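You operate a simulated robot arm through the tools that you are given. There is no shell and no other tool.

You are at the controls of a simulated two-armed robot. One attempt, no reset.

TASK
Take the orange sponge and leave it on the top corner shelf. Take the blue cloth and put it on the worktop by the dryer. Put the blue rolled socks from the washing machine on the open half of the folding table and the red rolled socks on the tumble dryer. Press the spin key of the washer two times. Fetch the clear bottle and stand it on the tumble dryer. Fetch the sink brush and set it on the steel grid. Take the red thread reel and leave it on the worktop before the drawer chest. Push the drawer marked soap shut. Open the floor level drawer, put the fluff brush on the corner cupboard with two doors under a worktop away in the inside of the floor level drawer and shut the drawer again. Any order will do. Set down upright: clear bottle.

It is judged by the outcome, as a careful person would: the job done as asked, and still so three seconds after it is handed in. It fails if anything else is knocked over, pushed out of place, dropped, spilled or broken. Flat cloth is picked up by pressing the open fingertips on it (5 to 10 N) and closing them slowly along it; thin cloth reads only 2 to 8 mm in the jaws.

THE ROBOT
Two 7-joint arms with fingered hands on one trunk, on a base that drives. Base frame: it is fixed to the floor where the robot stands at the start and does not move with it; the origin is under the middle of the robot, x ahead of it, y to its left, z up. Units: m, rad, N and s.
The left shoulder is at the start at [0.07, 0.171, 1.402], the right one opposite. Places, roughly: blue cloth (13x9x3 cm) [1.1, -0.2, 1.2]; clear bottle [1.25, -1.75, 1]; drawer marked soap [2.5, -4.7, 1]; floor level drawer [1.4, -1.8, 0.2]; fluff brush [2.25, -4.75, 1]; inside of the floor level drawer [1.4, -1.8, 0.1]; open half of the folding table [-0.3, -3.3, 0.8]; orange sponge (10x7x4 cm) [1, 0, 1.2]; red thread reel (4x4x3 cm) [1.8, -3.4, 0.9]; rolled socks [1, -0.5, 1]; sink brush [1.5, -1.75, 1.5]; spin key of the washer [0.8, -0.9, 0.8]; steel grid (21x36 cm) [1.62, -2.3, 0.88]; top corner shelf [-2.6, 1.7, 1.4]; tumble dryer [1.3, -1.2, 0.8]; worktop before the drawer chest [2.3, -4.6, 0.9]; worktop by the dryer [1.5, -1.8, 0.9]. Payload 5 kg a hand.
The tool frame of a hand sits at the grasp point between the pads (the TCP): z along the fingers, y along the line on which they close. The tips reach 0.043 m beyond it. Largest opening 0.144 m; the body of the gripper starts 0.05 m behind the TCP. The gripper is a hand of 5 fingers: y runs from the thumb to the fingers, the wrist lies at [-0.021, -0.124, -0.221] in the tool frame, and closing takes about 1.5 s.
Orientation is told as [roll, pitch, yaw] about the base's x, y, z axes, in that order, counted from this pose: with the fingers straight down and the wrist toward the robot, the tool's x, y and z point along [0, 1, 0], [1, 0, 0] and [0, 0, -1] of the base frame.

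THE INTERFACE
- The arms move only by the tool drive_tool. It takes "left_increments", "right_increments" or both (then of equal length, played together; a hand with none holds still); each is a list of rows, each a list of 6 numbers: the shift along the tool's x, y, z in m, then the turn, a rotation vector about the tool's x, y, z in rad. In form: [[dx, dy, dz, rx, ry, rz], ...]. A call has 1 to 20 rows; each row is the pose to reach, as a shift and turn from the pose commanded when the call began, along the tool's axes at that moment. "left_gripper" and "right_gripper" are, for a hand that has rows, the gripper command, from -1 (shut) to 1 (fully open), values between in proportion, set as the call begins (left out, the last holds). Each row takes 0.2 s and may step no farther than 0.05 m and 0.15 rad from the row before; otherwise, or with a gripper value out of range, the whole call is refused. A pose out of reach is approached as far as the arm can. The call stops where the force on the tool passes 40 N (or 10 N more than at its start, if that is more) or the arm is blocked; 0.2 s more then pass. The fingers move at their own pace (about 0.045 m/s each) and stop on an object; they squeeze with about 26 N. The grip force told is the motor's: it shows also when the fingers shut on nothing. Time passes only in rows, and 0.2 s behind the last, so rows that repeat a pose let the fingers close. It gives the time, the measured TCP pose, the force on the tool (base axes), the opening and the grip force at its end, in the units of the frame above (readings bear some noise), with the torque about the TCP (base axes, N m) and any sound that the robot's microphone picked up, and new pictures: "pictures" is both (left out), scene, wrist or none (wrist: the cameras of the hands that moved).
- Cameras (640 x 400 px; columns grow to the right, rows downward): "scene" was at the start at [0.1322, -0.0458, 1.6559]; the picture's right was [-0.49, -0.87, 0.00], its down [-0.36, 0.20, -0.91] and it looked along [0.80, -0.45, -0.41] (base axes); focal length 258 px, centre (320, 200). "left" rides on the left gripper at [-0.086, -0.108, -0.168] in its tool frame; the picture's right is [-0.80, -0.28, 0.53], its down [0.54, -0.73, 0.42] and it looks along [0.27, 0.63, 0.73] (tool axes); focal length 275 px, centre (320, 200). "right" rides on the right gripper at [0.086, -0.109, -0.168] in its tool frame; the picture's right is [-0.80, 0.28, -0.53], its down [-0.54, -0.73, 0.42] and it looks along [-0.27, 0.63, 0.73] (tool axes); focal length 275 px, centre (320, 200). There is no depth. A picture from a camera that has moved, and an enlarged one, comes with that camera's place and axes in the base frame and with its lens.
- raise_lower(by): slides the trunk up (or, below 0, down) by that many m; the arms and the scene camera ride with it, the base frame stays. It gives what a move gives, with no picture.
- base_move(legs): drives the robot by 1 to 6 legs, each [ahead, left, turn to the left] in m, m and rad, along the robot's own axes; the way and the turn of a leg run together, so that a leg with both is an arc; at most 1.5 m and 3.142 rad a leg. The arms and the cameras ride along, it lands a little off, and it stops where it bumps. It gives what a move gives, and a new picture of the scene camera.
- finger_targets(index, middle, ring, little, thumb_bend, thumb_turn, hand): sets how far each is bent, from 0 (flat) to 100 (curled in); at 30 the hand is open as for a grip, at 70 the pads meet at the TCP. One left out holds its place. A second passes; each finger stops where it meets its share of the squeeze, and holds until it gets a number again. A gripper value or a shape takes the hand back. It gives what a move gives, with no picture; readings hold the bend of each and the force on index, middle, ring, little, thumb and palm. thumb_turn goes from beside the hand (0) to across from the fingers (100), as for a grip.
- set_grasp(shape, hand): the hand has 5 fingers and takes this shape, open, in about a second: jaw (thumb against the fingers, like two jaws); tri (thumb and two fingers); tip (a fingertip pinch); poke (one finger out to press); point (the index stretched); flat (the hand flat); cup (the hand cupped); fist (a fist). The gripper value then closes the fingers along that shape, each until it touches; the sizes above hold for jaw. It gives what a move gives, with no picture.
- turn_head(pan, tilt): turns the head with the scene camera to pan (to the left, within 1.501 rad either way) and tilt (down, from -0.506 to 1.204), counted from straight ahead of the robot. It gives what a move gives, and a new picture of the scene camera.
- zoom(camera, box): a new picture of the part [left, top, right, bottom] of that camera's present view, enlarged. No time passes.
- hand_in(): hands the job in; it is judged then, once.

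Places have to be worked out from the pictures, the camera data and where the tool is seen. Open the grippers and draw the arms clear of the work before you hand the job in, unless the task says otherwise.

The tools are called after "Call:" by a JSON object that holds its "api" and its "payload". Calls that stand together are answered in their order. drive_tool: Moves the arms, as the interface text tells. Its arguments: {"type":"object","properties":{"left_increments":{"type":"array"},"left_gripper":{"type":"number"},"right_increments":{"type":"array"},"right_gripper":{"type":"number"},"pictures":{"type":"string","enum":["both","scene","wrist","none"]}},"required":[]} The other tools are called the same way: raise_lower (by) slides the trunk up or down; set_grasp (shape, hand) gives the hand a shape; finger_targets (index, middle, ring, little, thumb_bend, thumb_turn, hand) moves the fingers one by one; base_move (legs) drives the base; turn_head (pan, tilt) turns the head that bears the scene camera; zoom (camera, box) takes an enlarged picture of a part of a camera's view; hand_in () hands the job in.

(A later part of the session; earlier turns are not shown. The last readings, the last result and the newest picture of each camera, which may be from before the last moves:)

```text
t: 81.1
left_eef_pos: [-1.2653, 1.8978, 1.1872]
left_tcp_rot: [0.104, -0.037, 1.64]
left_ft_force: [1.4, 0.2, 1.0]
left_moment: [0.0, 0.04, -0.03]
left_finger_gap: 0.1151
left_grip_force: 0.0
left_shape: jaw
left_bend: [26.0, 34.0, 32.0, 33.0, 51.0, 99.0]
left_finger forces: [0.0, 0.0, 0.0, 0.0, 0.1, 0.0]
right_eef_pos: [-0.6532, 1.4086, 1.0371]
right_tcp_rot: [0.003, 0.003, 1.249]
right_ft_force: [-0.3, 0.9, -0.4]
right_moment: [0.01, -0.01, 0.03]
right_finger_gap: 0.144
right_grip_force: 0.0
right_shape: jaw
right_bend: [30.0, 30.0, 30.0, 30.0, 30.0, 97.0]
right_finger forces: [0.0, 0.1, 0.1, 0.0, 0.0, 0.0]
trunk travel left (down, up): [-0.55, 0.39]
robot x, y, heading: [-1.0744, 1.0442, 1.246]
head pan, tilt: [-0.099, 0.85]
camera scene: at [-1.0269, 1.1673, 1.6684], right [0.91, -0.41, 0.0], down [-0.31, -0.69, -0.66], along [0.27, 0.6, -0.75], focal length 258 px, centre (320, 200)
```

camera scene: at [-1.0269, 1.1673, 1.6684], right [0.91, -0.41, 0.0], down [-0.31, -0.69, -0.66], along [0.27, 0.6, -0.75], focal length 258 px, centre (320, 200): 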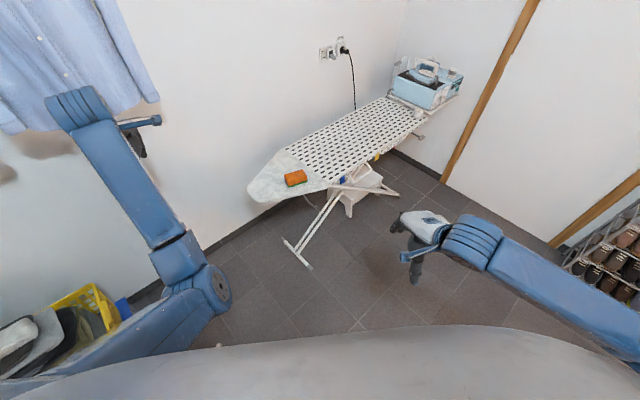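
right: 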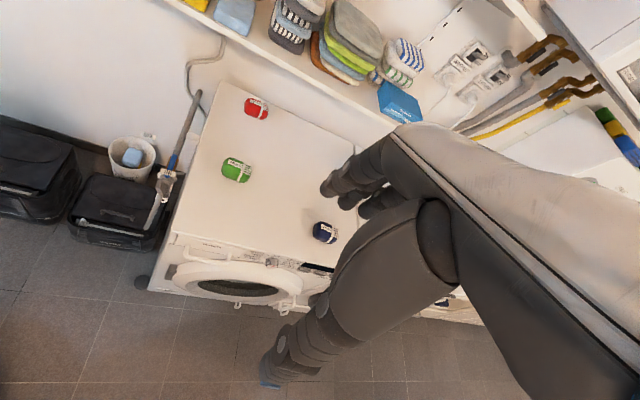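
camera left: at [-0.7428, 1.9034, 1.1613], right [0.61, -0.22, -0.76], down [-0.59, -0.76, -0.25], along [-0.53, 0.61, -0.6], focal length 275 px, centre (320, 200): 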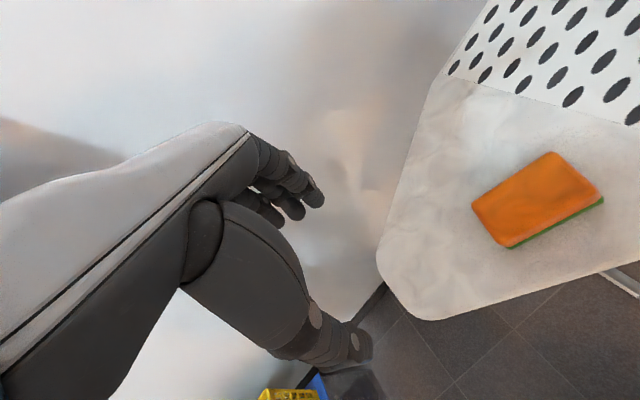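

The arm is straight again. I bring the left hand to the centre and up with the wrist levelled, clear above the board.

Call:
{"api": "drive_tool", "payload": {"left_increments": [[-0.02, -0.0, -0.03, 0.01, -0.02, 0], [-0.05, -0.01, -0.06, 0.015, -0.04, 0.02], [-0.09, -0.02, -0.09, 0.02, -0.06, 0.05], [-0.135, -0.03, -0.11, 0.025, -0.08, 0.09], [-0.18, -0.04, -0.13, 0.03, -0.1, 0.13], [-0.225, -0.05, -0.145, 0.037, -0.104, 0.17], [-0.27, -0.07, -0.155, 0.037, -0.104, 0.22], [-0.31, -0.09, -0.16, 0.037, -0.104, 0.27], [-0.355, -0.107, -0.163, 0.037, -0.104, 0.31]], "pictures": "scene"}}

```text
refused: row 3 steps farther than a row can; nothing moved
```

One row stepped slightly too far; I redo it with smaller steps.

Call:
{"api": "drive_tool", "payload": {"left_increments": [[-0.02, 0.0, -0.03, 0.01, -0.02, 0], [-0.045, -0.005, -0.055, 0.015, -0.04, 0.02], [-0.075, -0.015, -0.08, 0.02, -0.06, 0.05], [-0.11, -0.025, -0.1, 0.025, -0.08, 0.08], [-0.145, -0.035, -0.12, 0.03, -0.1, 0.11], [-0.185, -0.045, -0.135, 0.037, -0.104, 0.15], [-0.225, -0.055, -0.145, 0.037, -0.104, 0.19], [-0.265, -0.07, -0.155, 0.037, -0.104, 0.23], [-0.305, -0.085, -0.16, 0.037, -0.104, 0.27], [-0.345, -0.1, -0.163, 0.037, -0.104, 0.31]], "pictures": "scene"}}

```text
t: 83.3
left_eef_pos: [-0.9161, 1.8248, 1.3178]
left_tcp_rot: [0.018, 0.004, 1.357]
left_ft_force: [1.1, 1.1, -0.3]
left_moment: [-0.03, 0.03, -0.02]
left_finger_gap: 0.1152
left_grip_force: 0.0
left_shape: jaw
left_bend: [26.0, 34.0, 32.0, 33.0, 51.0, 99.0]
left_finger forces: [0.0, 0.0, 0.0, 0.0, 0.0, 0.1]
right_eef_pos: [-0.6513, 1.4084, 1.0366]
right_tcp_rot: [0.004, 0.003, 1.249]
right_ft_force: [0.1, 0.5, -0.3]
right_moment: [0.0, -0.03, 0.05]
right_finger_gap: 0.144
right_grip_force: 0.0
right_shape: jaw
right_bend: [30.0, 30.0, 30.0, 30.0, 30.0, 97.0]
right_finger forces: [0.1, 0.1, 0.0, 0.0, 0.0, 0.0]
trunk travel left (down, up): [-0.55, 0.39]
robot x, y, heading: [-1.0745, 1.0449, 1.247]
head pan, tilt: [-0.099, 0.85]
camera scene: at [-1.0257, 1.1655, 1.6685], right [0.91, -0.41, 0.0], down [-0.31, -0.69, -0.66], along [0.27, 0.6, -0.75], focal length 258 px, centre (320, 200)
```

scene: 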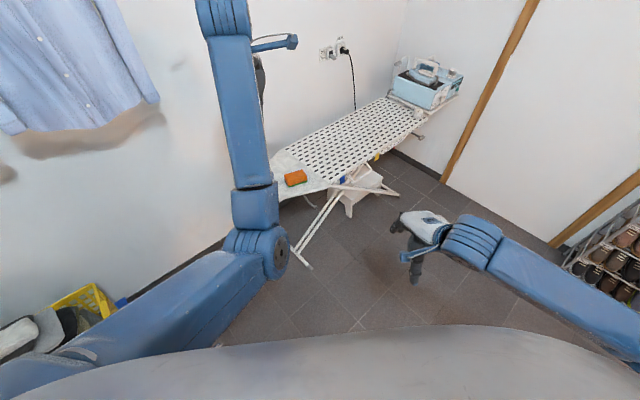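

The left elbow is now turned inward. I sweep the extended left hand in an arc out to my left side to park it and let the elbow settle outward.

Call:
{"api": "drive_tool", "payload": {"left_increments": [[0.045, -0.002, 0, 0, 0, -0.05], [0.0923, -0.007, 0, 0, 0, -0.1], [0.1385, -0.015, 0, 0, 0, -0.15], [0.185, -0.025, 0, 0, 0, -0.2], [0.2305, -0.0377, 0, 0, 0, -0.25], [0.275, -0.0538, 0, 0, 0, -0.3], [0.319, -0.072, 0, 0, 0, -0.36], [0.3615, -0.0936, 0, 0, 0, -0.42], [0.403, -0.117, 0, 0, 0, -0.48], [0.4425, -0.144, 0, 0, 0, -0.54], [0.48, -0.172, 0, 0, 0, -0.6], [0.516, -0.203, 0, 0, 0, -0.66], [0.55, -0.2354, 0, 0, 0, -0.72], [0.582, -0.2705, 0, 0, 0, -0.78]], "pictures": "none"}}

Call:
{"api": "turn_head", "payload": {"pan": 0.6, "tilt": 0.7}}

```text
t: 86.3
left_eef_pos: [-1.5299, 1.6882, 1.317]
left_tcp_rot: [0.012, 0.01, 2.115]
left_ft_force: [0.4, -0.1, -0.2]
left_moment: [0.02, -0.07, -0.01]
left_finger_gap: 0.1152
left_grip_force: 0.1
left_shape: jaw
left_bend: [26.0, 34.0, 32.0, 33.0, 51.0, 99.0]
left_finger forces: [0.0, 0.1, 0.0, 0.1, 0.1, 0.0]
right_eef_pos: [-0.6543, 1.4069, 1.0374]
right_tcp_rot: [0.002, 0.002, 1.247]
right_ft_force: [-0.4, -0.5, 0.5]
right_moment: [-0.01, -0.03, -0.03]
right_finger_gap: 0.1442
right_grip_force: 0.0
right_shape: jaw
right_bend: [30.0, 30.0, 30.0, 30.0, 30.0, 97.0]
right_finger forces: [0.1, 0.1, 0.1, 0.1, 0.0, 0.0]
trunk travel left (down, up): [-0.55, 0.39]
robot x, y, heading: [-1.0771, 1.0472, 1.248]
head pan, tilt: [-0.099, 0.85]
```

```text
t: 87.3
left_eef_pos: [-1.5299, 1.6894, 1.3186]
left_tcp_rot: [0.014, 0.008, 2.115]
left_ft_force: [-0.5, -0.3, 0.0]
left_moment: [-0.05, -0.04, -0.01]
left_finger_gap: 0.1151
left_grip_force: 0.0
left_shape: jaw
left_bend: [26.0, 34.0, 32.0, 33.0, 51.0, 99.0]
left_finger forces: [0.1, 0.1, 0.0, 0.0, 0.0, 0.0]
right_eef_pos: [-0.6531, 1.4078, 1.0355]
right_tcp_rot: [0.005, 0.002, 1.249]
right_ft_force: [0.1, -0.6, -0.3]
right_moment: [0.0, -0.04, -0.02]
right_finger_gap: 0.1443
right_grip_force: 0.1
right_shape: jaw
right_bend: [30.0, 30.0, 30.0, 30.0, 30.0, 97.0]
right_finger forces: [0.0, 0.0, 0.1, 0.0, 0.0, 0.1]
trunk travel left (down, up): [-0.55, 0.39]
robot x, y, heading: [-1.0707, 1.0445, 1.248]
head pan, tilt: [0.6, 0.7]
camera scene: at [-1.0821, 1.1758, 1.6808], right [0.96, 0.27, 0.0], down [0.18, -0.62, -0.76], along [-0.21, 0.74, -0.64], focal length 258 px, centre (320, 200)
```

scene: 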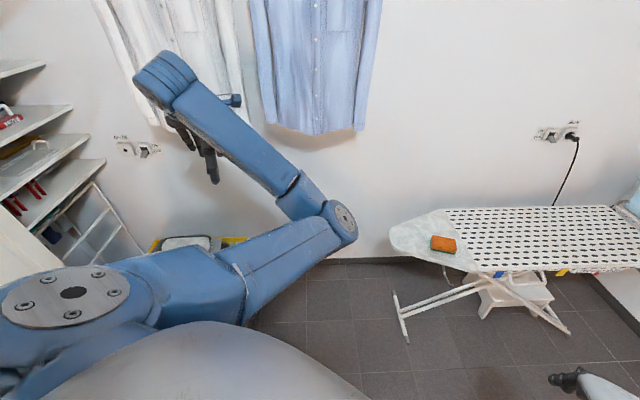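

The elbow stays inward, so I'll finish the sponge with the right hand. I turn to face the board squarely (heading ≈1.6), keeping the parked left hand clear of the shirts, and step up to it.

Call:
{"api": "base_move", "payload": {"legs": [[0, 0, 0.35], [0.21, -0.235, 0]]}}

Call:
{"api": "turn_head", "payload": {"pan": -0.15, "tilt": 0.85}}

Call:
{"api": "zoom", "payload": {"camera": "right", "box": [0, 0, 640, 400]}}

```text
t: 90.5
left_eef_pos: [-1.5002, 1.7109, 1.3177]
left_tcp_rot: [0.016, 0.009, 2.466]
left_ft_force: [-1.1, -0.3, -0.4]
left_moment: [0.02, -0.03, 0.02]
left_finger_gap: 0.1151
left_grip_force: 0.1
left_shape: jaw
left_bend: [26.0, 34.0, 32.0, 33.0, 51.0, 99.0]
left_finger forces: [0.0, 0.0, 0.0, 0.1, 0.0, 0.0]
right_eef_pos: [-0.579, 1.7498, 1.0389]
right_tcp_rot: [0.004, 0.002, 1.601]
right_ft_force: [-0.3, 0.2, 0.0]
right_moment: [0.02, -0.02, -0.01]
right_finger_gap: 0.1438
right_grip_force: 0.0
right_shape: jaw
right_bend: [30.0, 30.0, 30.0, 30.0, 30.0, 97.0]
right_finger forces: [0.1, 0.0, 0.0, 0.1, 0.0, 0.0]
trunk travel left (down, up): [-0.55, 0.39]
robot x, y, heading: [-0.8504, 1.2649, 1.595]
head pan, tilt: [0.6, 0.7]
camera scene: at [-0.9022, 1.3825, 1.6809], right [0.81, 0.59, 0.0], down [0.38, -0.52, -0.76], along [-0.45, 0.62, -0.64], focal length 258 px, centre (320, 200)
```

scene: 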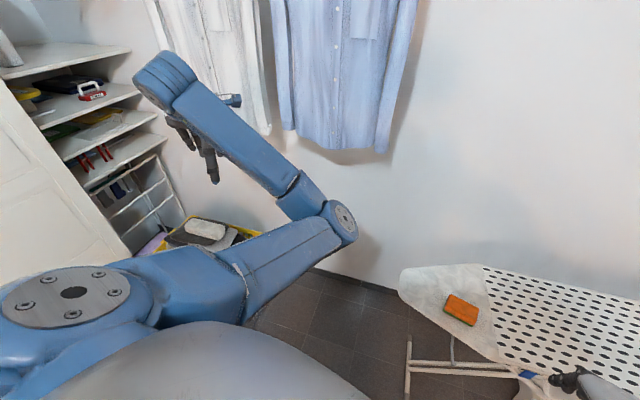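

```text
t: 91.6
left_eef_pos: [-1.4994, 1.7122, 1.3178]
left_tcp_rot: [0.014, 0.009, 2.468]
left_ft_force: [0.0, -0.6, -0.2]
left_moment: [0.01, 0.01, 0.02]
left_finger_gap: 0.1154
left_grip_force: 0.1
left_shape: jaw
left_bend: [26.0, 34.0, 32.0, 33.0, 51.0, 99.0]
left_finger forces: [0.0, 0.0, 0.0, 0.1, 0.0, 0.1]
right_eef_pos: [-0.5799, 1.7495, 1.0382]
right_tcp_rot: [0.003, 0.002, 1.602]
right_ft_force: [-0.1, 0.1, 0.0]
right_moment: [0.02, 0.0, -0.02]
right_finger_gap: 0.144
right_grip_force: 0.0
right_shape: jaw
right_bend: [30.0, 30.0, 30.0, 30.0, 30.0, 97.0]
right_finger forces: [0.1, 0.0, 0.0, 0.1, 0.0, 0.0]
trunk travel left (down, up): [-0.55, 0.39]
robot x, y, heading: [-0.8478, 1.2618, 1.598]
head pan, tilt: [-0.15, 0.85]
camera scene: at [-0.842, 1.3922, 1.6686], right [0.99, -0.12, 0.0], down [-0.09, -0.75, -0.66], along [0.08, 0.66, -0.75], focal length 258 px, centre (320, 200)
```

scene: 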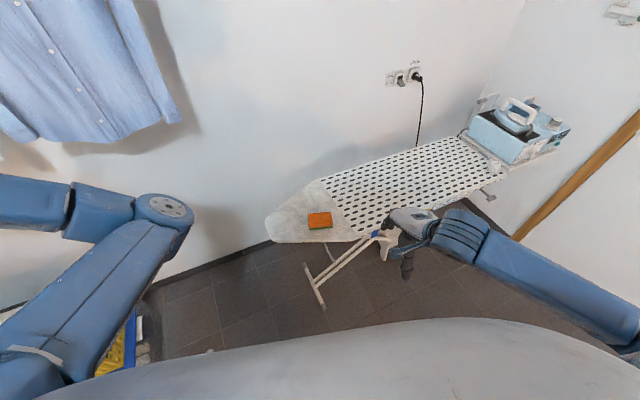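

```text
1.00 times, centred on (320, 200) of right (not enlarged: the box is as wide or as high as the picture)
camera zoom: at [-0.661, 1.64, 1.2054], right [0.79, 0.31, 0.53], down [0.56, -0.71, -0.42], along [0.25, 0.63, -0.73], focal length 275 px, centre (320, 200)
```

zoom: 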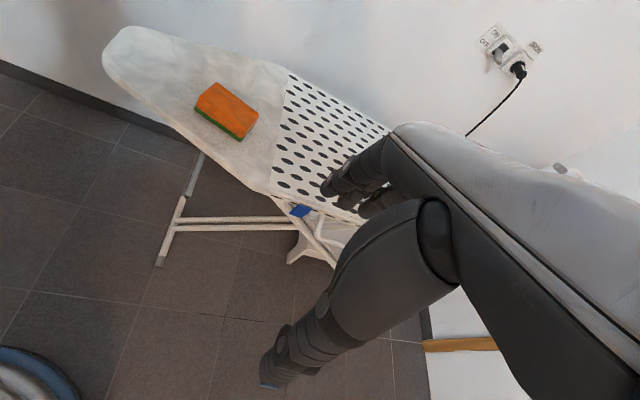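

Sponge centre on the board is about [-0.76, 2.01]. I bring the right hand over it.

Call:
{"api": "drive_tool", "payload": {"right_increments": [[0.025, 0.038, 0, 0, 0, 0], [0.05, 0.076, 0.01, 0, 0, 0], [0.075, 0.114, 0.02, 0, 0, 0], [0.1, 0.152, 0.03, 0, 0, 0], [0.125, 0.19, 0.05, 0, 0, 0], [0.15, 0.228, 0.07, 0, 0, 0], [0.172, 0.262, 0.09, 0, 0, 0], [0.172, 0.262, 0.09, 0, 0, 0]], "right_gripper": 0.6, "pictures": "wrist"}}

```text
t: 93.4
left_eef_pos: [-1.4988, 1.7102, 1.3177]
left_tcp_rot: [0.014, 0.01, 2.467]
left_ft_force: [0.7, -0.6, -0.1]
left_moment: [0.01, 0.0, 0.05]
left_finger_gap: 0.1151
left_grip_force: 0.0
left_shape: jaw
left_bend: [26.0, 34.0, 32.0, 33.0, 51.0, 99.0]
left_finger forces: [0.1, 0.1, 0.0, 0.0, 0.0, 0.0]
right_eef_pos: [-0.7583, 2.0056, 0.9473]
right_tcp_rot: [0.003, 0.001, 1.603]
right_ft_force: [0.7, -1.0, 0.6]
right_moment: [0.03, 0.02, 0.01]
right_finger_gap: 0.1154
right_grip_force: 0.0
right_shape: jaw
right_bend: [26.0, 34.0, 32.0, 33.0, 51.0, 99.0]
right_finger forces: [0.0, 0.0, 0.0, 0.1, 0.0, 0.0]
trunk travel left (down, up): [-0.55, 0.39]
robot x, y, heading: [-0.8501, 1.2649, 1.598]
head pan, tilt: [-0.15, 0.85]
camera right: at [-0.8412, 1.8948, 1.1159], right [0.79, 0.31, 0.53], down [0.56, -0.71, -0.42], along [0.24, 0.63, -0.73], focal length 275 px, centre (320, 200)
```

right: 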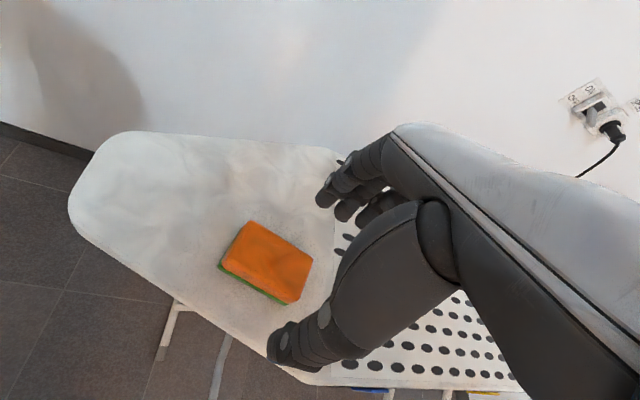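

The sponge centre is about 1.5 cm beyond my aim; I correct and lower around it.

Call:
{"api": "drive_tool", "payload": {"right_increments": [[0.012, 0.013, 0.02, 0, 0, 0], [0.012, 0.013, 0.05, 0, 0, 0], [0.012, 0.013, 0.08, 0, 0, 0], [0.012, 0.013, 0.098, 0, 0, 0]], "pictures": "wrist"}}

```text
t: 94.4
left_eef_pos: [-1.5001, 1.7123, 1.3172]
left_tcp_rot: [0.017, 0.008, 2.469]
left_ft_force: [-0.1, 1.4, -0.2]
left_moment: [-0.04, -0.03, 0.0]
left_finger_gap: 0.1149
left_grip_force: 0.1
left_shape: jaw
left_bend: [26.0, 34.0, 32.0, 33.0, 51.0, 99.0]
left_finger forces: [0.0, 0.0, 0.1, 0.1, 0.0, 0.0]
right_eef_pos: [-0.7711, 2.0186, 0.849]
right_tcp_rot: [0.003, 0.002, 1.601]
right_ft_force: [-0.1, 0.7, 0.5]
right_moment: [-0.01, 0.01, 0.02]
right_finger_gap: 0.1153
right_grip_force: 0.2
right_shape: jaw
right_bend: [26.0, 34.0, 32.0, 33.0, 51.0, 99.0]
right_finger forces: [0.0, 0.1, 0.0, 0.0, 0.0, 0.1]
trunk travel left (down, up): [-0.55, 0.39]
robot x, y, heading: [-0.8505, 1.261, 1.602]
head pan, tilt: [-0.15, 0.85]
camera right: at [-0.8537, 1.9091, 1.0168], right [0.79, 0.31, 0.53], down [0.56, -0.71, -0.42], along [0.25, 0.63, -0.73], focal length 275 px, centre (320, 200)
```

right: 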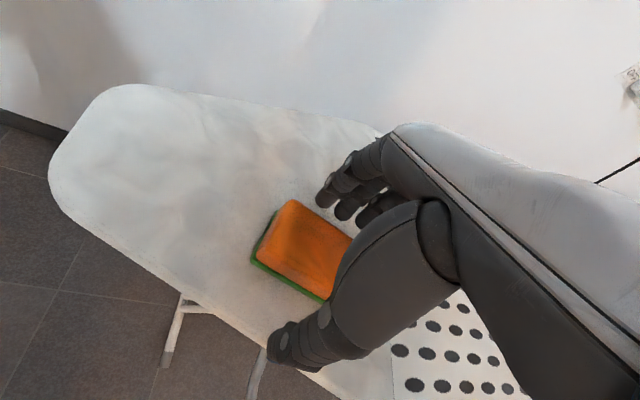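

The sponge sits between thumb and fingers. I close the right hand and lift.

Call:
{"api": "drive_tool", "payload": {"right_increments": [[0, 0, 0, 0, 0, 0], [0, 0, 0, 0, 0, 0], [0, 0, 0, 0, 0, 0], [0, 0, 0, 0, 0, 0], [0, 0, 0, 0, 0, 0], [0, 0, 0, 0, 0, 0], [0, 0, 0, 0, 0, 0], [0, 0, 0, 0, 0, 0], [0, 0, -0.03, 0, 0, 0], [0, 0, -0.06, 0, 0, 0]], "right_gripper": -1, "pictures": "wrist"}}

```text
t: 96.6
left_eef_pos: [-1.4979, 1.7105, 1.3172]
left_tcp_rot: [0.015, 0.01, 2.468]
left_ft_force: [-0.1, -0.4, 0.0]
left_moment: [0.01, -0.01, 0.01]
left_finger_gap: 0.1153
left_grip_force: 0.0
left_shape: jaw
left_bend: [26.0, 34.0, 32.0, 33.0, 51.0, 99.0]
left_finger forces: [0.0, 0.1, 0.0, 0.0, 0.0, 0.0]
right_eef_pos: [-0.7727, 2.0181, 0.9075]
right_tcp_rot: [0.003, 0.005, 1.601]
right_ft_force: [-0.1, 0.0, 0.1]
right_moment: [0.01, 0.01, 0.0]
right_finger_gap: 0.0567
right_grip_force: 26.0
right_shape: jaw
right_bend: [74.0, 50.0, 48.0, 48.0, 73.0, 100.0]
right_finger forces: [13.0, 7.0, 2.9, 0.0, 23.0, 0.0]
trunk travel left (down, up): [-0.55, 0.39]
robot x, y, heading: [-0.8495, 1.2706, 1.598]
head pan, tilt: [-0.15, 0.85]
camera right: at [-0.8541, 1.9084, 1.0758], right [0.79, 0.31, 0.53], down [0.56, -0.71, -0.42], along [0.25, 0.63, -0.73], focal length 275 px, centre (320, 200)
```

right: 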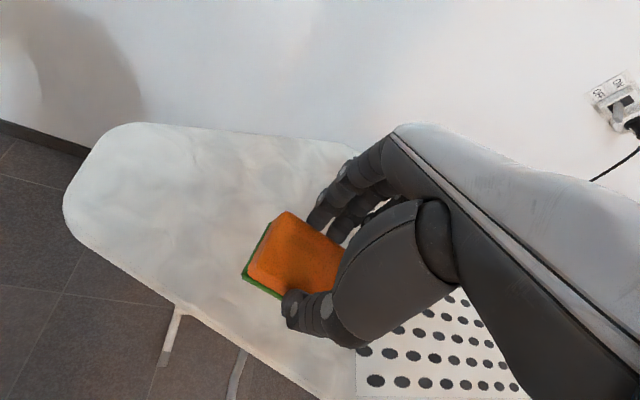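

Sponge held by the right hand (26 N, 57 mm). I lift it well up first and only then draw it back toward my right side.

Call:
{"api": "drive_tool", "payload": {"right_increments": [[0, 0, -0.045, 0, 0, 0], [0, 0, -0.09, 0, 0, 0], [0, 0, -0.135, 0, 0, 0], [0, 0, -0.18, 0, 0, 0], [0, 0, -0.225, 0, 0, 0], [0, 0, -0.27, 0, 0, 0], [0, 0, -0.315, 0, 0, 0], [-0.03, -0.03, -0.34, 0, 0, 0], [-0.06, -0.06, -0.36, 0, 0, 0], [-0.09, -0.09, -0.38, 0, 0, 0], [-0.125, -0.12, -0.39, 0, 0, 0], [-0.16, -0.15, -0.39, 0, 0, 0], [-0.195, -0.18, -0.39, 0, 0, 0], [-0.23, -0.21, -0.39, 0, 0, 0], [-0.265, -0.24, -0.39, 0, 0, 0], [-0.3, -0.27, -0.39, 0, 0, 0]], "pictures": "scene"}}

```text
t: 99.3
left_eef_pos: [-1.4953, 1.7114, 1.318]
left_tcp_rot: [0.014, 0.007, 2.467]
left_ft_force: [-0.1, -0.4, -1.0]
left_moment: [0.0, 0.07, -0.01]
left_finger_gap: 0.1153
left_grip_force: 0.0
left_shape: jaw
left_bend: [26.0, 34.0, 32.0, 33.0, 51.0, 99.0]
left_finger forces: [0.0, 0.0, 0.0, 0.0, 0.0, 0.0]
right_eef_pos: [-0.5459, 1.9158, 1.2293]
right_tcp_rot: [-0.121, -0.019, 1.527]
right_ft_force: [1.8, 0.4, -0.1]
right_moment: [0.01, 0.08, -0.01]
right_finger_gap: 0.0559
right_grip_force: 25.8
right_shape: jaw
right_bend: [74.0, 50.0, 48.0, 48.0, 73.0, 100.0]
right_finger forces: [13.3, 6.9, 3.3, 0.0, 23.7, 0.0]
right hand out of reach, approached as far as the arm can: row 9, 10, 11, 12, 13
trunk travel left (down, up): [-0.55, 0.39]
robot x, y, heading: [-0.8475, 1.2675, 1.601]
head pan, tilt: [-0.15, 0.85]
stopped in row 13 (right hand): the arm was blocked; the commanded pose is now the measured one
camera scene: at [-0.8393, 1.3913, 1.6688], right [0.99, -0.12, 0.0], down [-0.09, -0.75, -0.66], along [0.08, 0.66, -0.75], focal length 258 px, centre (320, 200)
```

scene: 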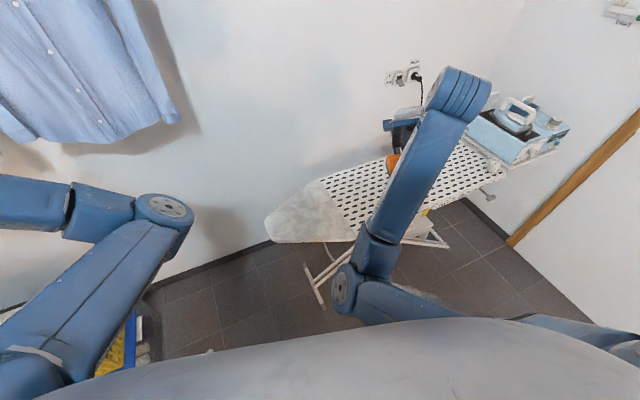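

The right elbow tucked inward too when the hand worked near the midline. That is acceptable for the shelf if the arm stays extended, so I reach it forward-right and level the wrist.

Call:
{"api": "drive_tool", "payload": {"right_increments": [[-0.025, 0.03, -0.01, 0.005, 0.03, 0], [-0.055, 0.055, -0.015, 0.01, 0.06, 0], [-0.085, 0.08, -0.02, 0.015, 0.09, 0], [-0.115, 0.1, -0.03, 0.019, 0.121, 0], [-0.145, 0.115, -0.04, 0.019, 0.121, 0], [-0.171, 0.123, -0.05, 0.019, 0.121, 0]], "pictures": "scene"}}

```text
t: 100.7
left_eef_pos: [-1.4966, 1.7113, 1.3172]
left_tcp_rot: [0.016, 0.008, 2.467]
left_ft_force: [0.0, -0.6, 0.0]
left_moment: [0.02, 0.01, -0.01]
left_finger_gap: 0.1152
left_grip_force: 0.0
left_shape: jaw
left_bend: [26.0, 34.0, 32.0, 33.0, 51.0, 99.0]
left_finger forces: [0.0, 0.0, 0.0, 0.0, 0.1, 0.0]
right_eef_pos: [-0.3791, 2.0315, 1.2987]
right_tcp_rot: [0.004, 0.002, 1.529]
right_ft_force: [0.2, 0.9, 0.2]
right_moment: [-0.04, 0.04, 0.0]
right_finger_gap: 0.0558
right_grip_force: 26.1
right_shape: jaw
right_bend: [74.0, 50.0, 48.0, 48.0, 73.0, 100.0]
right_finger forces: [13.2, 7.0, 3.4, 0.0, 23.3, 0.0]
trunk travel left (down, up): [-0.55, 0.39]
robot x, y, heading: [-0.8516, 1.2643, 1.597]
head pan, tilt: [-0.15, 0.85]
camera scene: at [-0.8397, 1.3929, 1.6685], right [0.99, -0.12, 0.0], down [-0.09, -0.75, -0.66], along [0.08, 0.65, -0.75], focal length 258 px, centre (320, 200)
```

scene: 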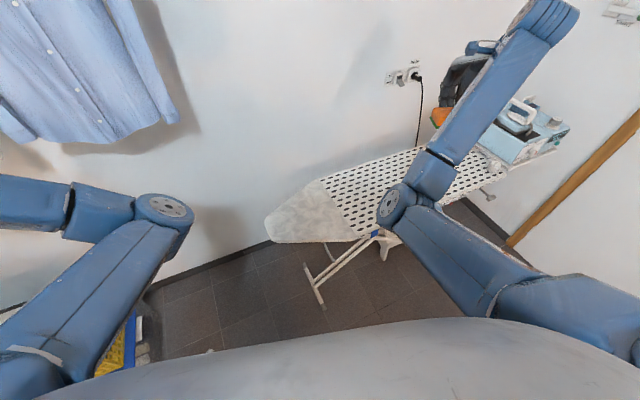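

Both arms are extended forward and symmetric. I back away from the board, turn to face the wardrobe wall squarely and raise the trunk so the sponge is above shelf level.

Call:
{"api": "base_move", "payload": {"legs": [[-0.42, 0, 0], [0, 0, 1.85]]}}

Call:
{"api": "raise_lower", "payload": {"by": 0.24}}

Call:
{"api": "turn_head", "payload": {"pan": -0.3, "tilt": 0.4}}

```text
t: 107.7
left_eef_pos: [-1.1099, 0.1108, 1.3178]
left_tcp_rot: [0.014, 0.009, -1.994]
left_ft_force: [0.6, 0.7, -0.2]
left_moment: [0.01, 0.01, 0.01]
left_finger_gap: 0.1151
left_grip_force: 0.1
left_shape: jaw
left_bend: [26.0, 34.0, 32.0, 33.0, 51.0, 99.0]
left_finger forces: [0.0, 0.0, 0.0, 0.1, 0.1, 0.0]
right_eef_pos: [-1.698, 1.1137, 1.2988]
right_tcp_rot: [0.003, 0.003, -2.93]
right_ft_force: [-0.4, -0.7, -0.8]
right_moment: [0.01, 0.02, 0.03]
right_finger_gap: 0.0557
right_grip_force: 26.3
right_shape: jaw
right_bend: [74.0, 50.0, 48.0, 48.0, 73.0, 100.0]
right_finger forces: [12.9, 6.6, 3.0, 0.0, 22.2, 0.0]
trunk travel left (down, up): [-0.55, 0.39]
robot x, y, heading: [-0.8411, 0.8475, -2.858]
head pan, tilt: [-0.15, 0.85]
camera scene: at [-0.9643, 0.8259, 1.6686], right [-0.13, 0.99, 0.0], down [0.74, 0.1, -0.66], along [-0.65, -0.09, -0.75], focal length 258 px, centre (320, 200)
```

scene: 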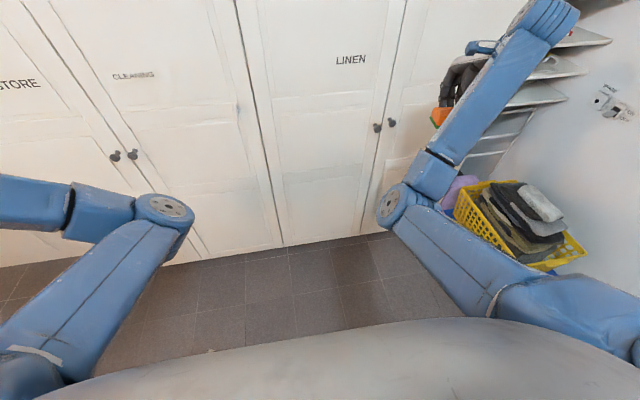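

```text
t: 110.2
left_eef_pos: [-1.1094, 0.1119, 1.5581]
left_tcp_rot: [0.015, 0.008, -1.993]
left_ft_force: [-0.6, 0.2, 1.2]
left_moment: [0.01, -0.01, 0.0]
left_finger_gap: 0.1152
left_grip_force: 0.0
left_shape: jaw
left_bend: [26.0, 34.0, 32.0, 33.0, 51.0, 99.0]
left_finger forces: [0.1, 0.0, 0.1, 0.0, 0.0, 0.0]
right_eef_pos: [-1.6992, 1.1139, 1.5392]
right_tcp_rot: [0.003, 0.002, -2.932]
right_ft_force: [0.3, 0.8, 0.2]
right_moment: [0.01, 0.01, -0.02]
right_finger_gap: 0.0561
right_grip_force: 26.3
right_shape: jaw
right_bend: [74.0, 50.0, 48.0, 48.0, 73.0, 100.0]
right_finger forces: [12.8, 6.6, 2.9, 0.0, 22.2, 0.1]
trunk travel left (down, up): [-0.79, 0.15]
robot x, y, heading: [-0.8363, 0.8532, -2.862]
head pan, tilt: [-0.15, 0.85]
```

```text
t: 111.0
left_eef_pos: [-1.1096, 0.1107, 1.5568]
left_tcp_rot: [0.014, 0.01, -1.994]
left_ft_force: [0.1, 0.6, 1.1]
left_moment: [0.0, 0.0, 0.0]
left_finger_gap: 0.1151
left_grip_force: 0.1
left_shape: jaw
left_bend: [26.0, 34.0, 32.0, 33.0, 51.0, 99.0]
left_finger forces: [0.1, 0.0, 0.1, 0.0, 0.0, 0.0]
right_eef_pos: [-1.6979, 1.1141, 1.5404]
right_tcp_rot: [0.004, 0.004, -2.932]
right_ft_force: [-0.3, 1.0, -1.2]
right_moment: [0.0, 0.01, 0.01]
right_finger_gap: 0.0557
right_grip_force: 26.1
right_shape: jaw
right_bend: [74.0, 50.0, 48.0, 48.0, 73.0, 100.0]
right_finger forces: [12.8, 6.4, 3.0, 0.0, 22.1, 0.0]
trunk travel left (down, up): [-0.79, 0.15]
robot x, y, heading: [-0.8371, 0.8527, -2.864]
head pan, tilt: [-0.3, 0.4]
camera scene: at [-0.9795, 0.8375, 1.9476], right [0.02, 1.0, 0.0], down [0.39, -0.01, -0.92], along [-0.92, 0.02, -0.39], focal length 258 px, centre (320, 200)
```

scene: 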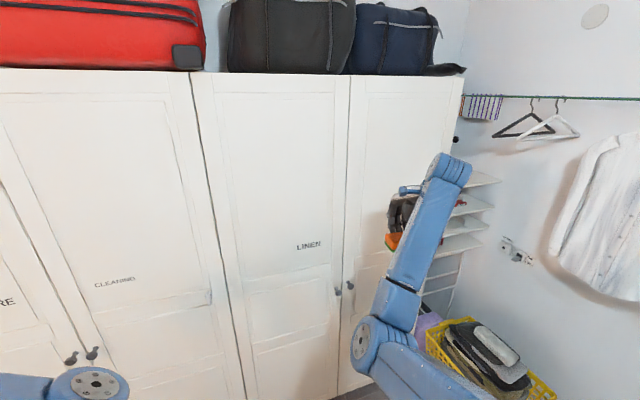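

Good clear view. I zoom on the corner shelf to refine its height and edges.

Call:
{"api": "zoom", "payload": {"camera": "scene", "box": [400, 60, 600, 260]}}

```text
2.00 times, centred on (500, 160) of scene
camera zoom: at [-0.9795, 0.8375, 1.9476], right [0.02, 1.0, 0.0], down [0.39, -0.01, -0.92], along [-0.92, 0.02, -0.39], focal length 516 px, centre (-40, 280)
```

zoom: 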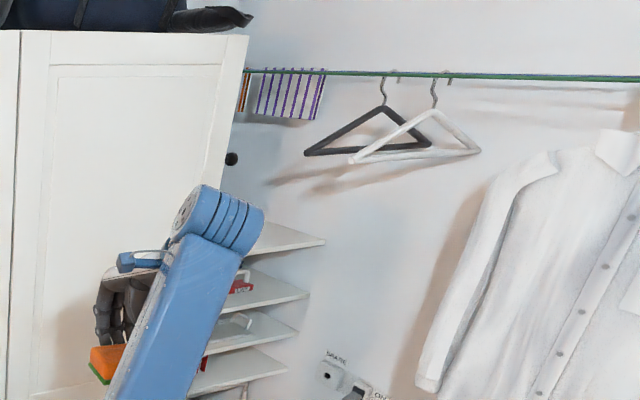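

The shelf plane is around z≈1.45–1.47 with its front edge nearly flush with the wardrobe front. I extend the right hand 10 cm to the right, then strafe right so the hand lines up with the shelf opening.

Call:
{"api": "drive_tool", "payload": {"right_increments": [[-0.03, 0, -0.01, 0, 0, -0.03], [-0.06, 0, -0.02, 0, 0, -0.06], [-0.1, 0, -0.02, 0, 0, -0.09]], "pictures": "none"}}

Call:
{"api": "base_move", "payload": {"legs": [[0, -0.63, 0.02]]}}

Call:
{"api": "turn_head", "payload": {"pan": -0.35, "tilt": 0.35}}

```text
t: 111.8
left_eef_pos: [-1.1102, 0.1133, 1.5594]
left_tcp_rot: [0.016, 0.004, -1.993]
left_ft_force: [0.0, 1.0, -0.4]
left_moment: [-0.05, 0.0, 0.04]
left_finger_gap: 0.1149
left_grip_force: 0.0
left_shape: jaw
left_bend: [26.0, 34.0, 32.0, 33.0, 51.0, 99.0]
left_finger forces: [0.1, 0.1, 0.0, 0.1, 0.1, 0.0]
right_eef_pos: [-1.7194, 1.2119, 1.559]
right_tcp_rot: [0.006, 0.0, -2.838]
right_ft_force: [-0.6, -0.7, -0.8]
right_moment: [-0.05, 0.0, -0.04]
right_finger_gap: 0.0558
right_grip_force: 26.2
right_shape: jaw
right_bend: [74.0, 50.0, 48.0, 48.0, 73.0, 100.0]
right_finger forces: [12.8, 6.4, 3.1, 0.0, 22.2, 0.0]
trunk travel left (down, up): [-0.79, 0.15]
robot x, y, heading: [-0.8405, 0.8505, -2.861]
head pan, tilt: [-0.3, 0.4]
```

```text
t: 115.3
left_eef_pos: [-1.277, 0.7035, 1.5557]
left_tcp_rot: [0.015, 0.009, -1.98]
left_ft_force: [0.4, 0.7, -0.2]
left_moment: [0.05, 0.0, 0.02]
left_finger_gap: 0.1149
left_grip_force: 0.0
left_shape: jaw
left_bend: [26.0, 34.0, 32.0, 33.0, 51.0, 99.0]
left_finger forces: [0.1, 0.0, 0.1, 0.1, 0.0, 0.0]
right_eef_pos: [-1.8979, 1.7952, 1.561]
right_tcp_rot: [0.004, 0.003, -2.831]
right_ft_force: [0.2, -0.5, -0.3]
right_moment: [0.06, 0.0, -0.03]
right_finger_gap: 0.0557
right_grip_force: 25.8
right_shape: jaw
right_bend: [74.0, 50.0, 48.0, 48.0, 73.0, 100.0]
right_finger forces: [12.8, 6.5, 3.0, 0.0, 22.2, 0.0]
trunk travel left (down, up): [-0.79, 0.15]
robot x, y, heading: [-1.0146, 1.45, -2.849]
head pan, tilt: [-0.3, 0.4]
camera scene: at [-1.1548, 1.4308, 1.9477], right [0.01, 1.0, 0.0], down [0.39, 0.0, -0.92], along [-0.92, 0.01, -0.39], focal length 258 px, centre (320, 200)
```

scene: 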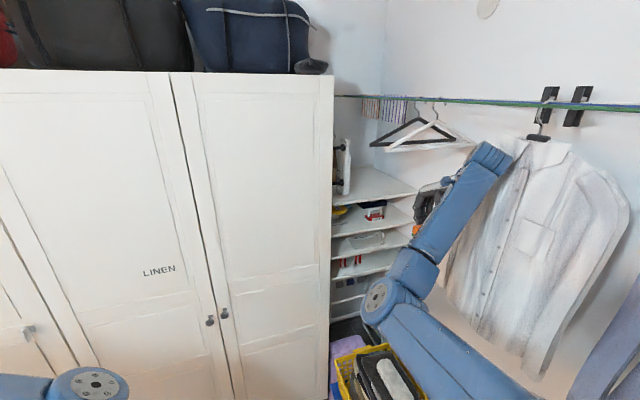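

```text
t: 116.0
left_eef_pos: [-1.2774, 0.7052, 1.5567]
left_tcp_rot: [0.014, 0.01, -1.982]
left_ft_force: [1.1, 0.1, -0.2]
left_moment: [0.01, 0.01, -0.01]
left_finger_gap: 0.1153
left_grip_force: 0.0
left_shape: jaw
left_bend: [26.0, 34.0, 32.0, 33.0, 51.0, 99.0]
left_finger forces: [0.0, 0.0, 0.0, 0.1, 0.0, 0.0]
right_eef_pos: [-1.8999, 1.7972, 1.5609]
right_tcp_rot: [0.005, 0.003, -2.829]
right_ft_force: [-0.2, -0.1, -0.6]
right_moment: [0.01, 0.01, 0.03]
right_finger_gap: 0.0558
right_grip_force: 25.9
right_shape: jaw
right_bend: [74.0, 50.0, 48.0, 48.0, 73.0, 100.0]
right_finger forces: [12.9, 6.5, 3.0, 0.0, 22.1, 0.0]
trunk travel left (down, up): [-0.79, 0.15]
robot x, y, heading: [-1.0191, 1.4454, -2.848]
head pan, tilt: [-0.351, 0.351]
camera scene: at [-1.1556, 1.4368, 1.9522], right [0.06, 1.0, 0.0], down [0.34, -0.02, -0.94], along [-0.94, 0.05, -0.34], focal length 258 px, centre (320, 200)
```

scene: 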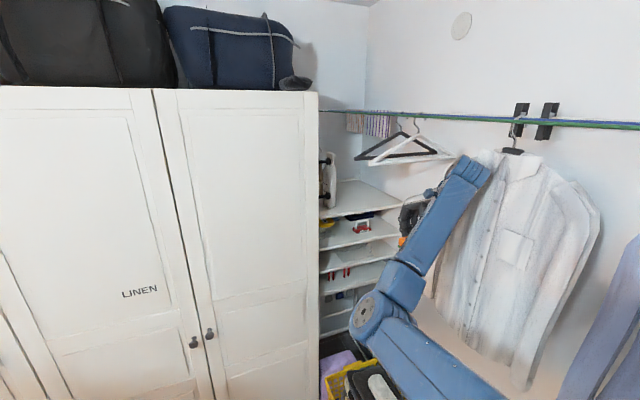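

The hand lines up with the shelf opening (n≈0.43 in front, u≈0.15). I zoom in to check the shelf, the white object on it and the hangers.

Call:
{"api": "zoom", "payload": {"camera": "scene", "box": [300, 80, 500, 280]}}

Call:
{"api": "zoom", "payload": {"camera": "right", "box": [0, 0, 640, 400]}}

```text
2.00 times, centred on (400, 180) of scene
camera zoom: at [-1.1556, 1.4368, 1.9522], right [0.06, 1.0, 0.0], down [0.34, -0.02, -0.94], along [-0.94, 0.05, -0.34], focal length 516 px, centre (160, 240)
```

zoom: 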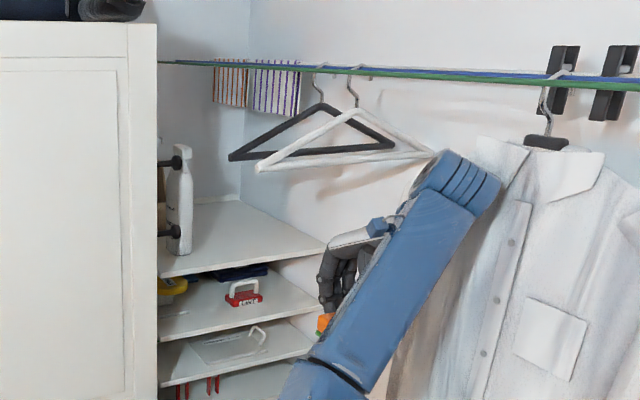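

```text
1.00 times, centred on (320, 200) of right (not enlarged: the box is as wide or as high as the picture)
camera zoom: at [-1.7692, 1.7484, 1.7292], right [-0.52, 0.67, 0.53], down [0.53, 0.74, -0.42], along [-0.68, 0.06, -0.73], focal length 275 px, centre (320, 200)
```

zoom: 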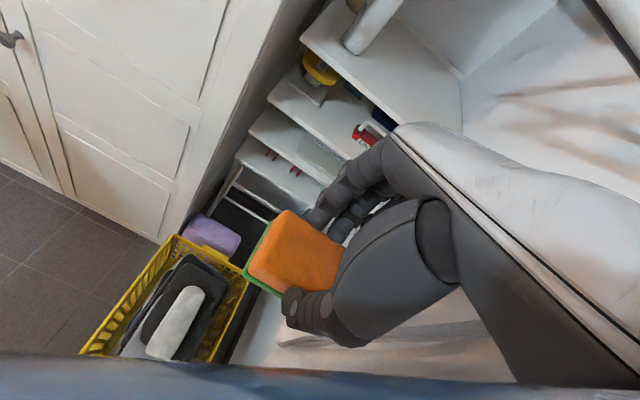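

By triangulation the shelf top is z≈1.417, front edge n≈-0.08; but hangers' bottom bars hang at z≈1.76 across the approach and a bottle stands at the left. I tilt the hand forward 0.4 rad to lower the wrist, then lower the trunk slightly.

Call:
{"api": "drive_tool", "payload": {"right_increments": [[0, 0, 0, -0.13, 0, 0], [0, 0, 0, -0.26, 0, 0], [0, 0, 0, -0.4, 0, 0]], "pictures": "none"}}

Call:
{"api": "raise_lower", "payload": {"by": -0.055}}

Call:
{"api": "base_move", "payload": {"legs": [[0.35, 0, 0]]}}

Call:
{"api": "zoom", "payload": {"camera": "right", "box": [0, 0, 640, 400]}}

```text
t: 116.8
left_eef_pos: [-1.2771, 0.7051, 1.5571]
left_tcp_rot: [0.012, 0.009, -1.981]
left_ft_force: [0.4, 0.3, 1.0]
left_moment: [-0.01, 0.01, 0.04]
left_finger_gap: 0.1149
left_grip_force: 0.1
left_shape: jaw
left_bend: [26.0, 34.0, 32.0, 33.0, 51.0, 99.0]
left_finger forces: [0.0, 0.1, 0.1, 0.0, 0.0, 0.0]
right_eef_pos: [-1.899, 1.7967, 1.5613]
right_tcp_rot: [0.005, -0.401, -2.829]
right_ft_force: [-0.1, -0.4, -0.3]
right_moment: [0.03, 0.0, 0.02]
right_finger_gap: 0.0555
right_grip_force: 25.7
right_shape: jaw
right_bend: [74.0, 50.0, 48.0, 48.0, 73.0, 100.0]
right_finger forces: [12.7, 6.5, 3.0, 0.0, 22.3, 0.0]
trunk travel left (down, up): [-0.79, 0.15]
robot x, y, heading: [-1.0186, 1.4477, -2.844]
head pan, tilt: [-0.351, 0.351]
```

```text
t: 117.7
left_eef_pos: [-1.2778, 0.7063, 1.5026]
left_tcp_rot: [0.015, 0.009, -1.982]
left_ft_force: [0.2, 0.0, 1.0]
left_moment: [0.04, 0.0, -0.05]
left_finger_gap: 0.1153
left_grip_force: 0.0
left_shape: jaw
left_bend: [26.0, 34.0, 32.0, 33.0, 51.0, 99.0]
left_finger forces: [0.1, 0.0, 0.0, 0.0, 0.0, 0.1]
right_eef_pos: [-1.8988, 1.7984, 1.5054]
right_tcp_rot: [0.006, -0.397, -2.83]
right_ft_force: [-0.1, 0.4, -0.4]
right_moment: [0.02, -0.01, 0.01]
right_finger_gap: 0.0557
right_grip_force: 26.1
right_shape: jaw
right_bend: [74.0, 50.0, 48.0, 48.0, 73.0, 100.0]
right_finger forces: [12.7, 6.5, 3.0, 0.0, 22.3, 0.0]
trunk travel left (down, up): [-0.735, 0.205]
robot x, y, heading: [-1.0151, 1.4488, -2.845]
head pan, tilt: [-0.351, 0.351]
```

```text
t: 120.0
left_eef_pos: [-1.6086, 0.6046, 1.5032]
left_tcp_rot: [0.013, 0.006, -1.978]
left_ft_force: [1.2, -0.3, 0.4]
left_moment: [-0.01, 0.05, 0.03]
left_finger_gap: 0.1155
left_grip_force: 0.0
left_shape: jaw
left_bend: [26.0, 34.0, 32.0, 33.0, 51.0, 99.0]
left_finger forces: [0.0, 0.0, 0.1, 0.0, 0.0, 0.0]
right_eef_pos: [-2.2338, 1.6938, 1.5077]
right_tcp_rot: [0.004, -0.4, -2.828]
right_ft_force: [0.6, 0.5, 0.3]
right_moment: [0.01, 0.05, 0.02]
right_finger_gap: 0.0557
right_grip_force: 26.3
right_shape: jaw
right_bend: [74.0, 50.0, 48.0, 48.0, 73.0, 100.0]
right_finger forces: [12.7, 6.4, 3.0, 0.0, 22.3, 0.0]
trunk travel left (down, up): [-0.735, 0.205]
robot x, y, heading: [-1.3504, 1.3465, -2.845]
head pan, tilt: [-0.351, 0.351]
camera scene: at [-1.4887, 1.337, 1.8977], right [0.05, 1.0, 0.0], down [0.34, -0.02, -0.94], along [-0.94, 0.05, -0.34], focal length 258 px, centre (320, 200)
```

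scene: 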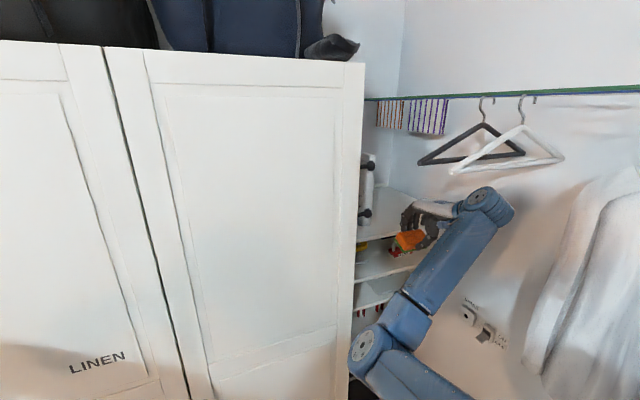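

```text
1.00 times, centred on (320, 200) of right (not enlarged: the box is as wide or as high as the picture)
camera zoom: at [-2.0498, 1.6637, 1.6202], right [-0.3, 0.74, 0.6], down [0.31, 0.67, -0.67], along [-0.9, -0.02, -0.43], focal length 275 px, centre (320, 200)
```

zoom: 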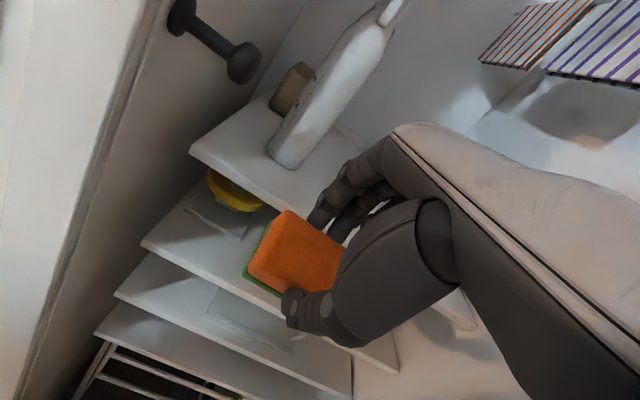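

The hand passed under the hangers with room. Shelf surface z≈1.415, bottle on it up to u≈0.135. I move the base ahead 0.18 m and 5 cm right.

Call:
{"api": "base_move", "payload": {"legs": [[0.18, -0.05, 0]]}}

Call:
{"api": "zoom", "payload": {"camera": "right", "box": [0, 0, 640, 400]}}

```text
t: 121.6
left_eef_pos: [-1.794, 0.5939, 1.5023]
left_tcp_rot: [0.011, 0.009, -1.971]
left_ft_force: [0.4, -0.2, -0.9]
left_moment: [-0.02, -0.01, 0.0]
left_finger_gap: 0.1151
left_grip_force: 0.1
left_shape: jaw
left_bend: [26.0, 34.0, 32.0, 33.0, 51.0, 99.0]
left_finger forces: [0.0, 0.1, 0.1, 0.0, 0.1, 0.0]
right_eef_pos: [-2.4262, 1.6797, 1.5058]
right_tcp_rot: [0.005, -0.398, -2.82]
right_ft_force: [3.8, -1.2, 7.8]
right_moment: [0.03, -0.3, 0.04]
right_finger_gap: 0.0574
right_grip_force: 25.8
right_shape: jaw
right_bend: [74.0, 49.0, 48.0, 48.0, 74.0, 100.0]
right_finger forces: [14.3, 7.8, 3.0, 0.1, 26.7, 0.0]
trunk travel left (down, up): [-0.735, 0.205]
robot x, y, heading: [-1.541, 1.342, -2.837]
head pan, tilt: [-0.351, 0.351]
camera scene: at [-1.679, 1.3282, 1.8973], right [0.05, 1.0, 0.0], down [0.34, -0.02, -0.94], along [-0.94, 0.05, -0.34], focal length 258 px, centre (320, 200)
```

scene: 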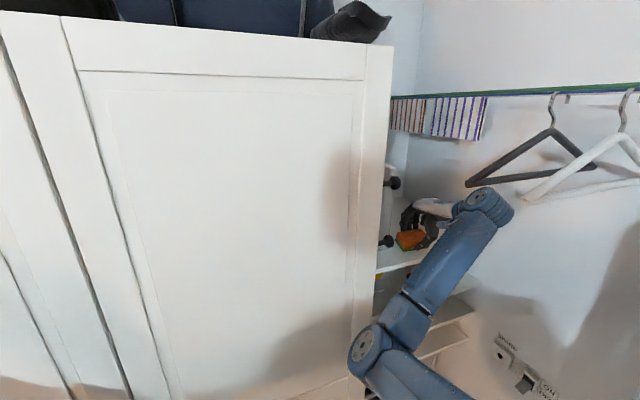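

```text
1.00 times, centred on (320, 200) of right (not enlarged: the box is as wide or as high as the picture)
camera zoom: at [-2.2419, 1.6515, 1.6193], right [-0.31, 0.74, 0.6], down [0.31, 0.67, -0.67], along [-0.9, -0.02, -0.43], focal length 275 px, centre (320, 200)
```

zoom: 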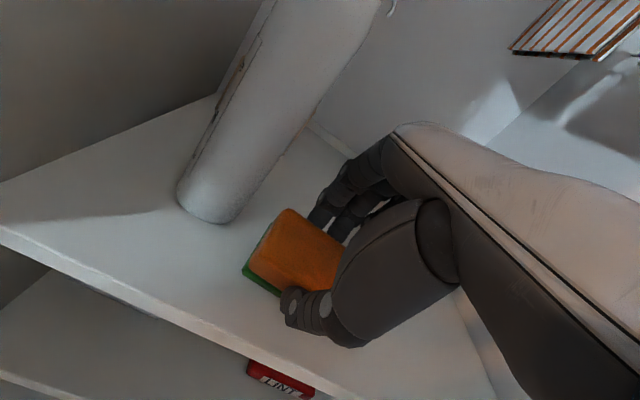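

Contact already (8 N up): the sponge's low edge is touching the shelf, so the shelf is nearer z≈1.45. I lift 2.5 cm, then move 5 cm deeper and 4.5 cm right, away from the bottle.

Call:
{"api": "drive_tool", "payload": {"right_increments": [[0, 0.005, -0.012, 0, 0, 0], [0, 0.01, -0.024, 0, 0, 0], [-0.02, 0.025, -0.017, 0, 0, 0], [-0.045, 0.04, -0.01, 0, 0, 0], [-0.045, 0.056, -0.0035, 0, 0, 0]], "pictures": "wrist"}}

```text
t: 122.8
left_eef_pos: [-1.7964, 0.5945, 1.5019]
left_tcp_rot: [0.013, 0.009, -1.969]
left_ft_force: [-0.8, -0.7, 0.2]
left_moment: [-0.01, 0.01, -0.01]
left_finger_gap: 0.115
left_grip_force: 0.1
left_shape: jaw
left_bend: [26.0, 34.0, 32.0, 33.0, 51.0, 99.0]
left_finger forces: [0.0, 0.0, 0.0, 0.0, 0.1, 0.1]
right_eef_pos: [-2.4889, 1.7064, 1.5279]
right_tcp_rot: [0.006, -0.397, -2.822]
right_ft_force: [-1.0, -0.2, -0.1]
right_moment: [0.01, 0.0, -0.02]
right_finger_gap: 0.0573
right_grip_force: 25.8
right_shape: jaw
right_bend: [74.0, 49.0, 48.0, 48.0, 74.0, 100.0]
right_finger forces: [13.8, 7.4, 3.2, 0.0, 24.2, 0.1]
trunk travel left (down, up): [-0.735, 0.205]
robot x, y, heading: [-1.541, 1.3429, -2.844]
head pan, tilt: [-0.351, 0.351]
camera right: at [-2.306, 1.6777, 1.6419], right [-0.31, 0.74, 0.6], down [0.31, 0.67, -0.67], along [-0.9, -0.02, -0.43], focal length 275 px, centre (320, 200)
```

right: 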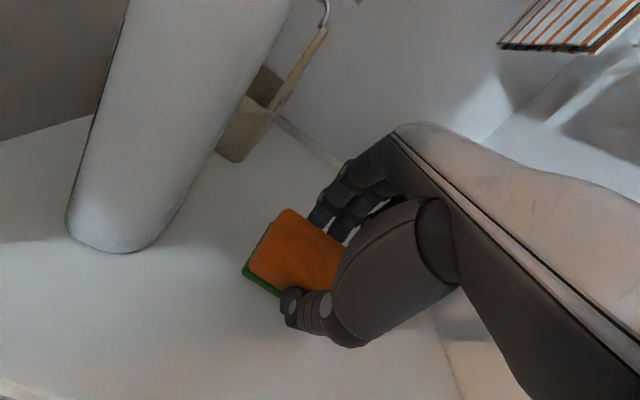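

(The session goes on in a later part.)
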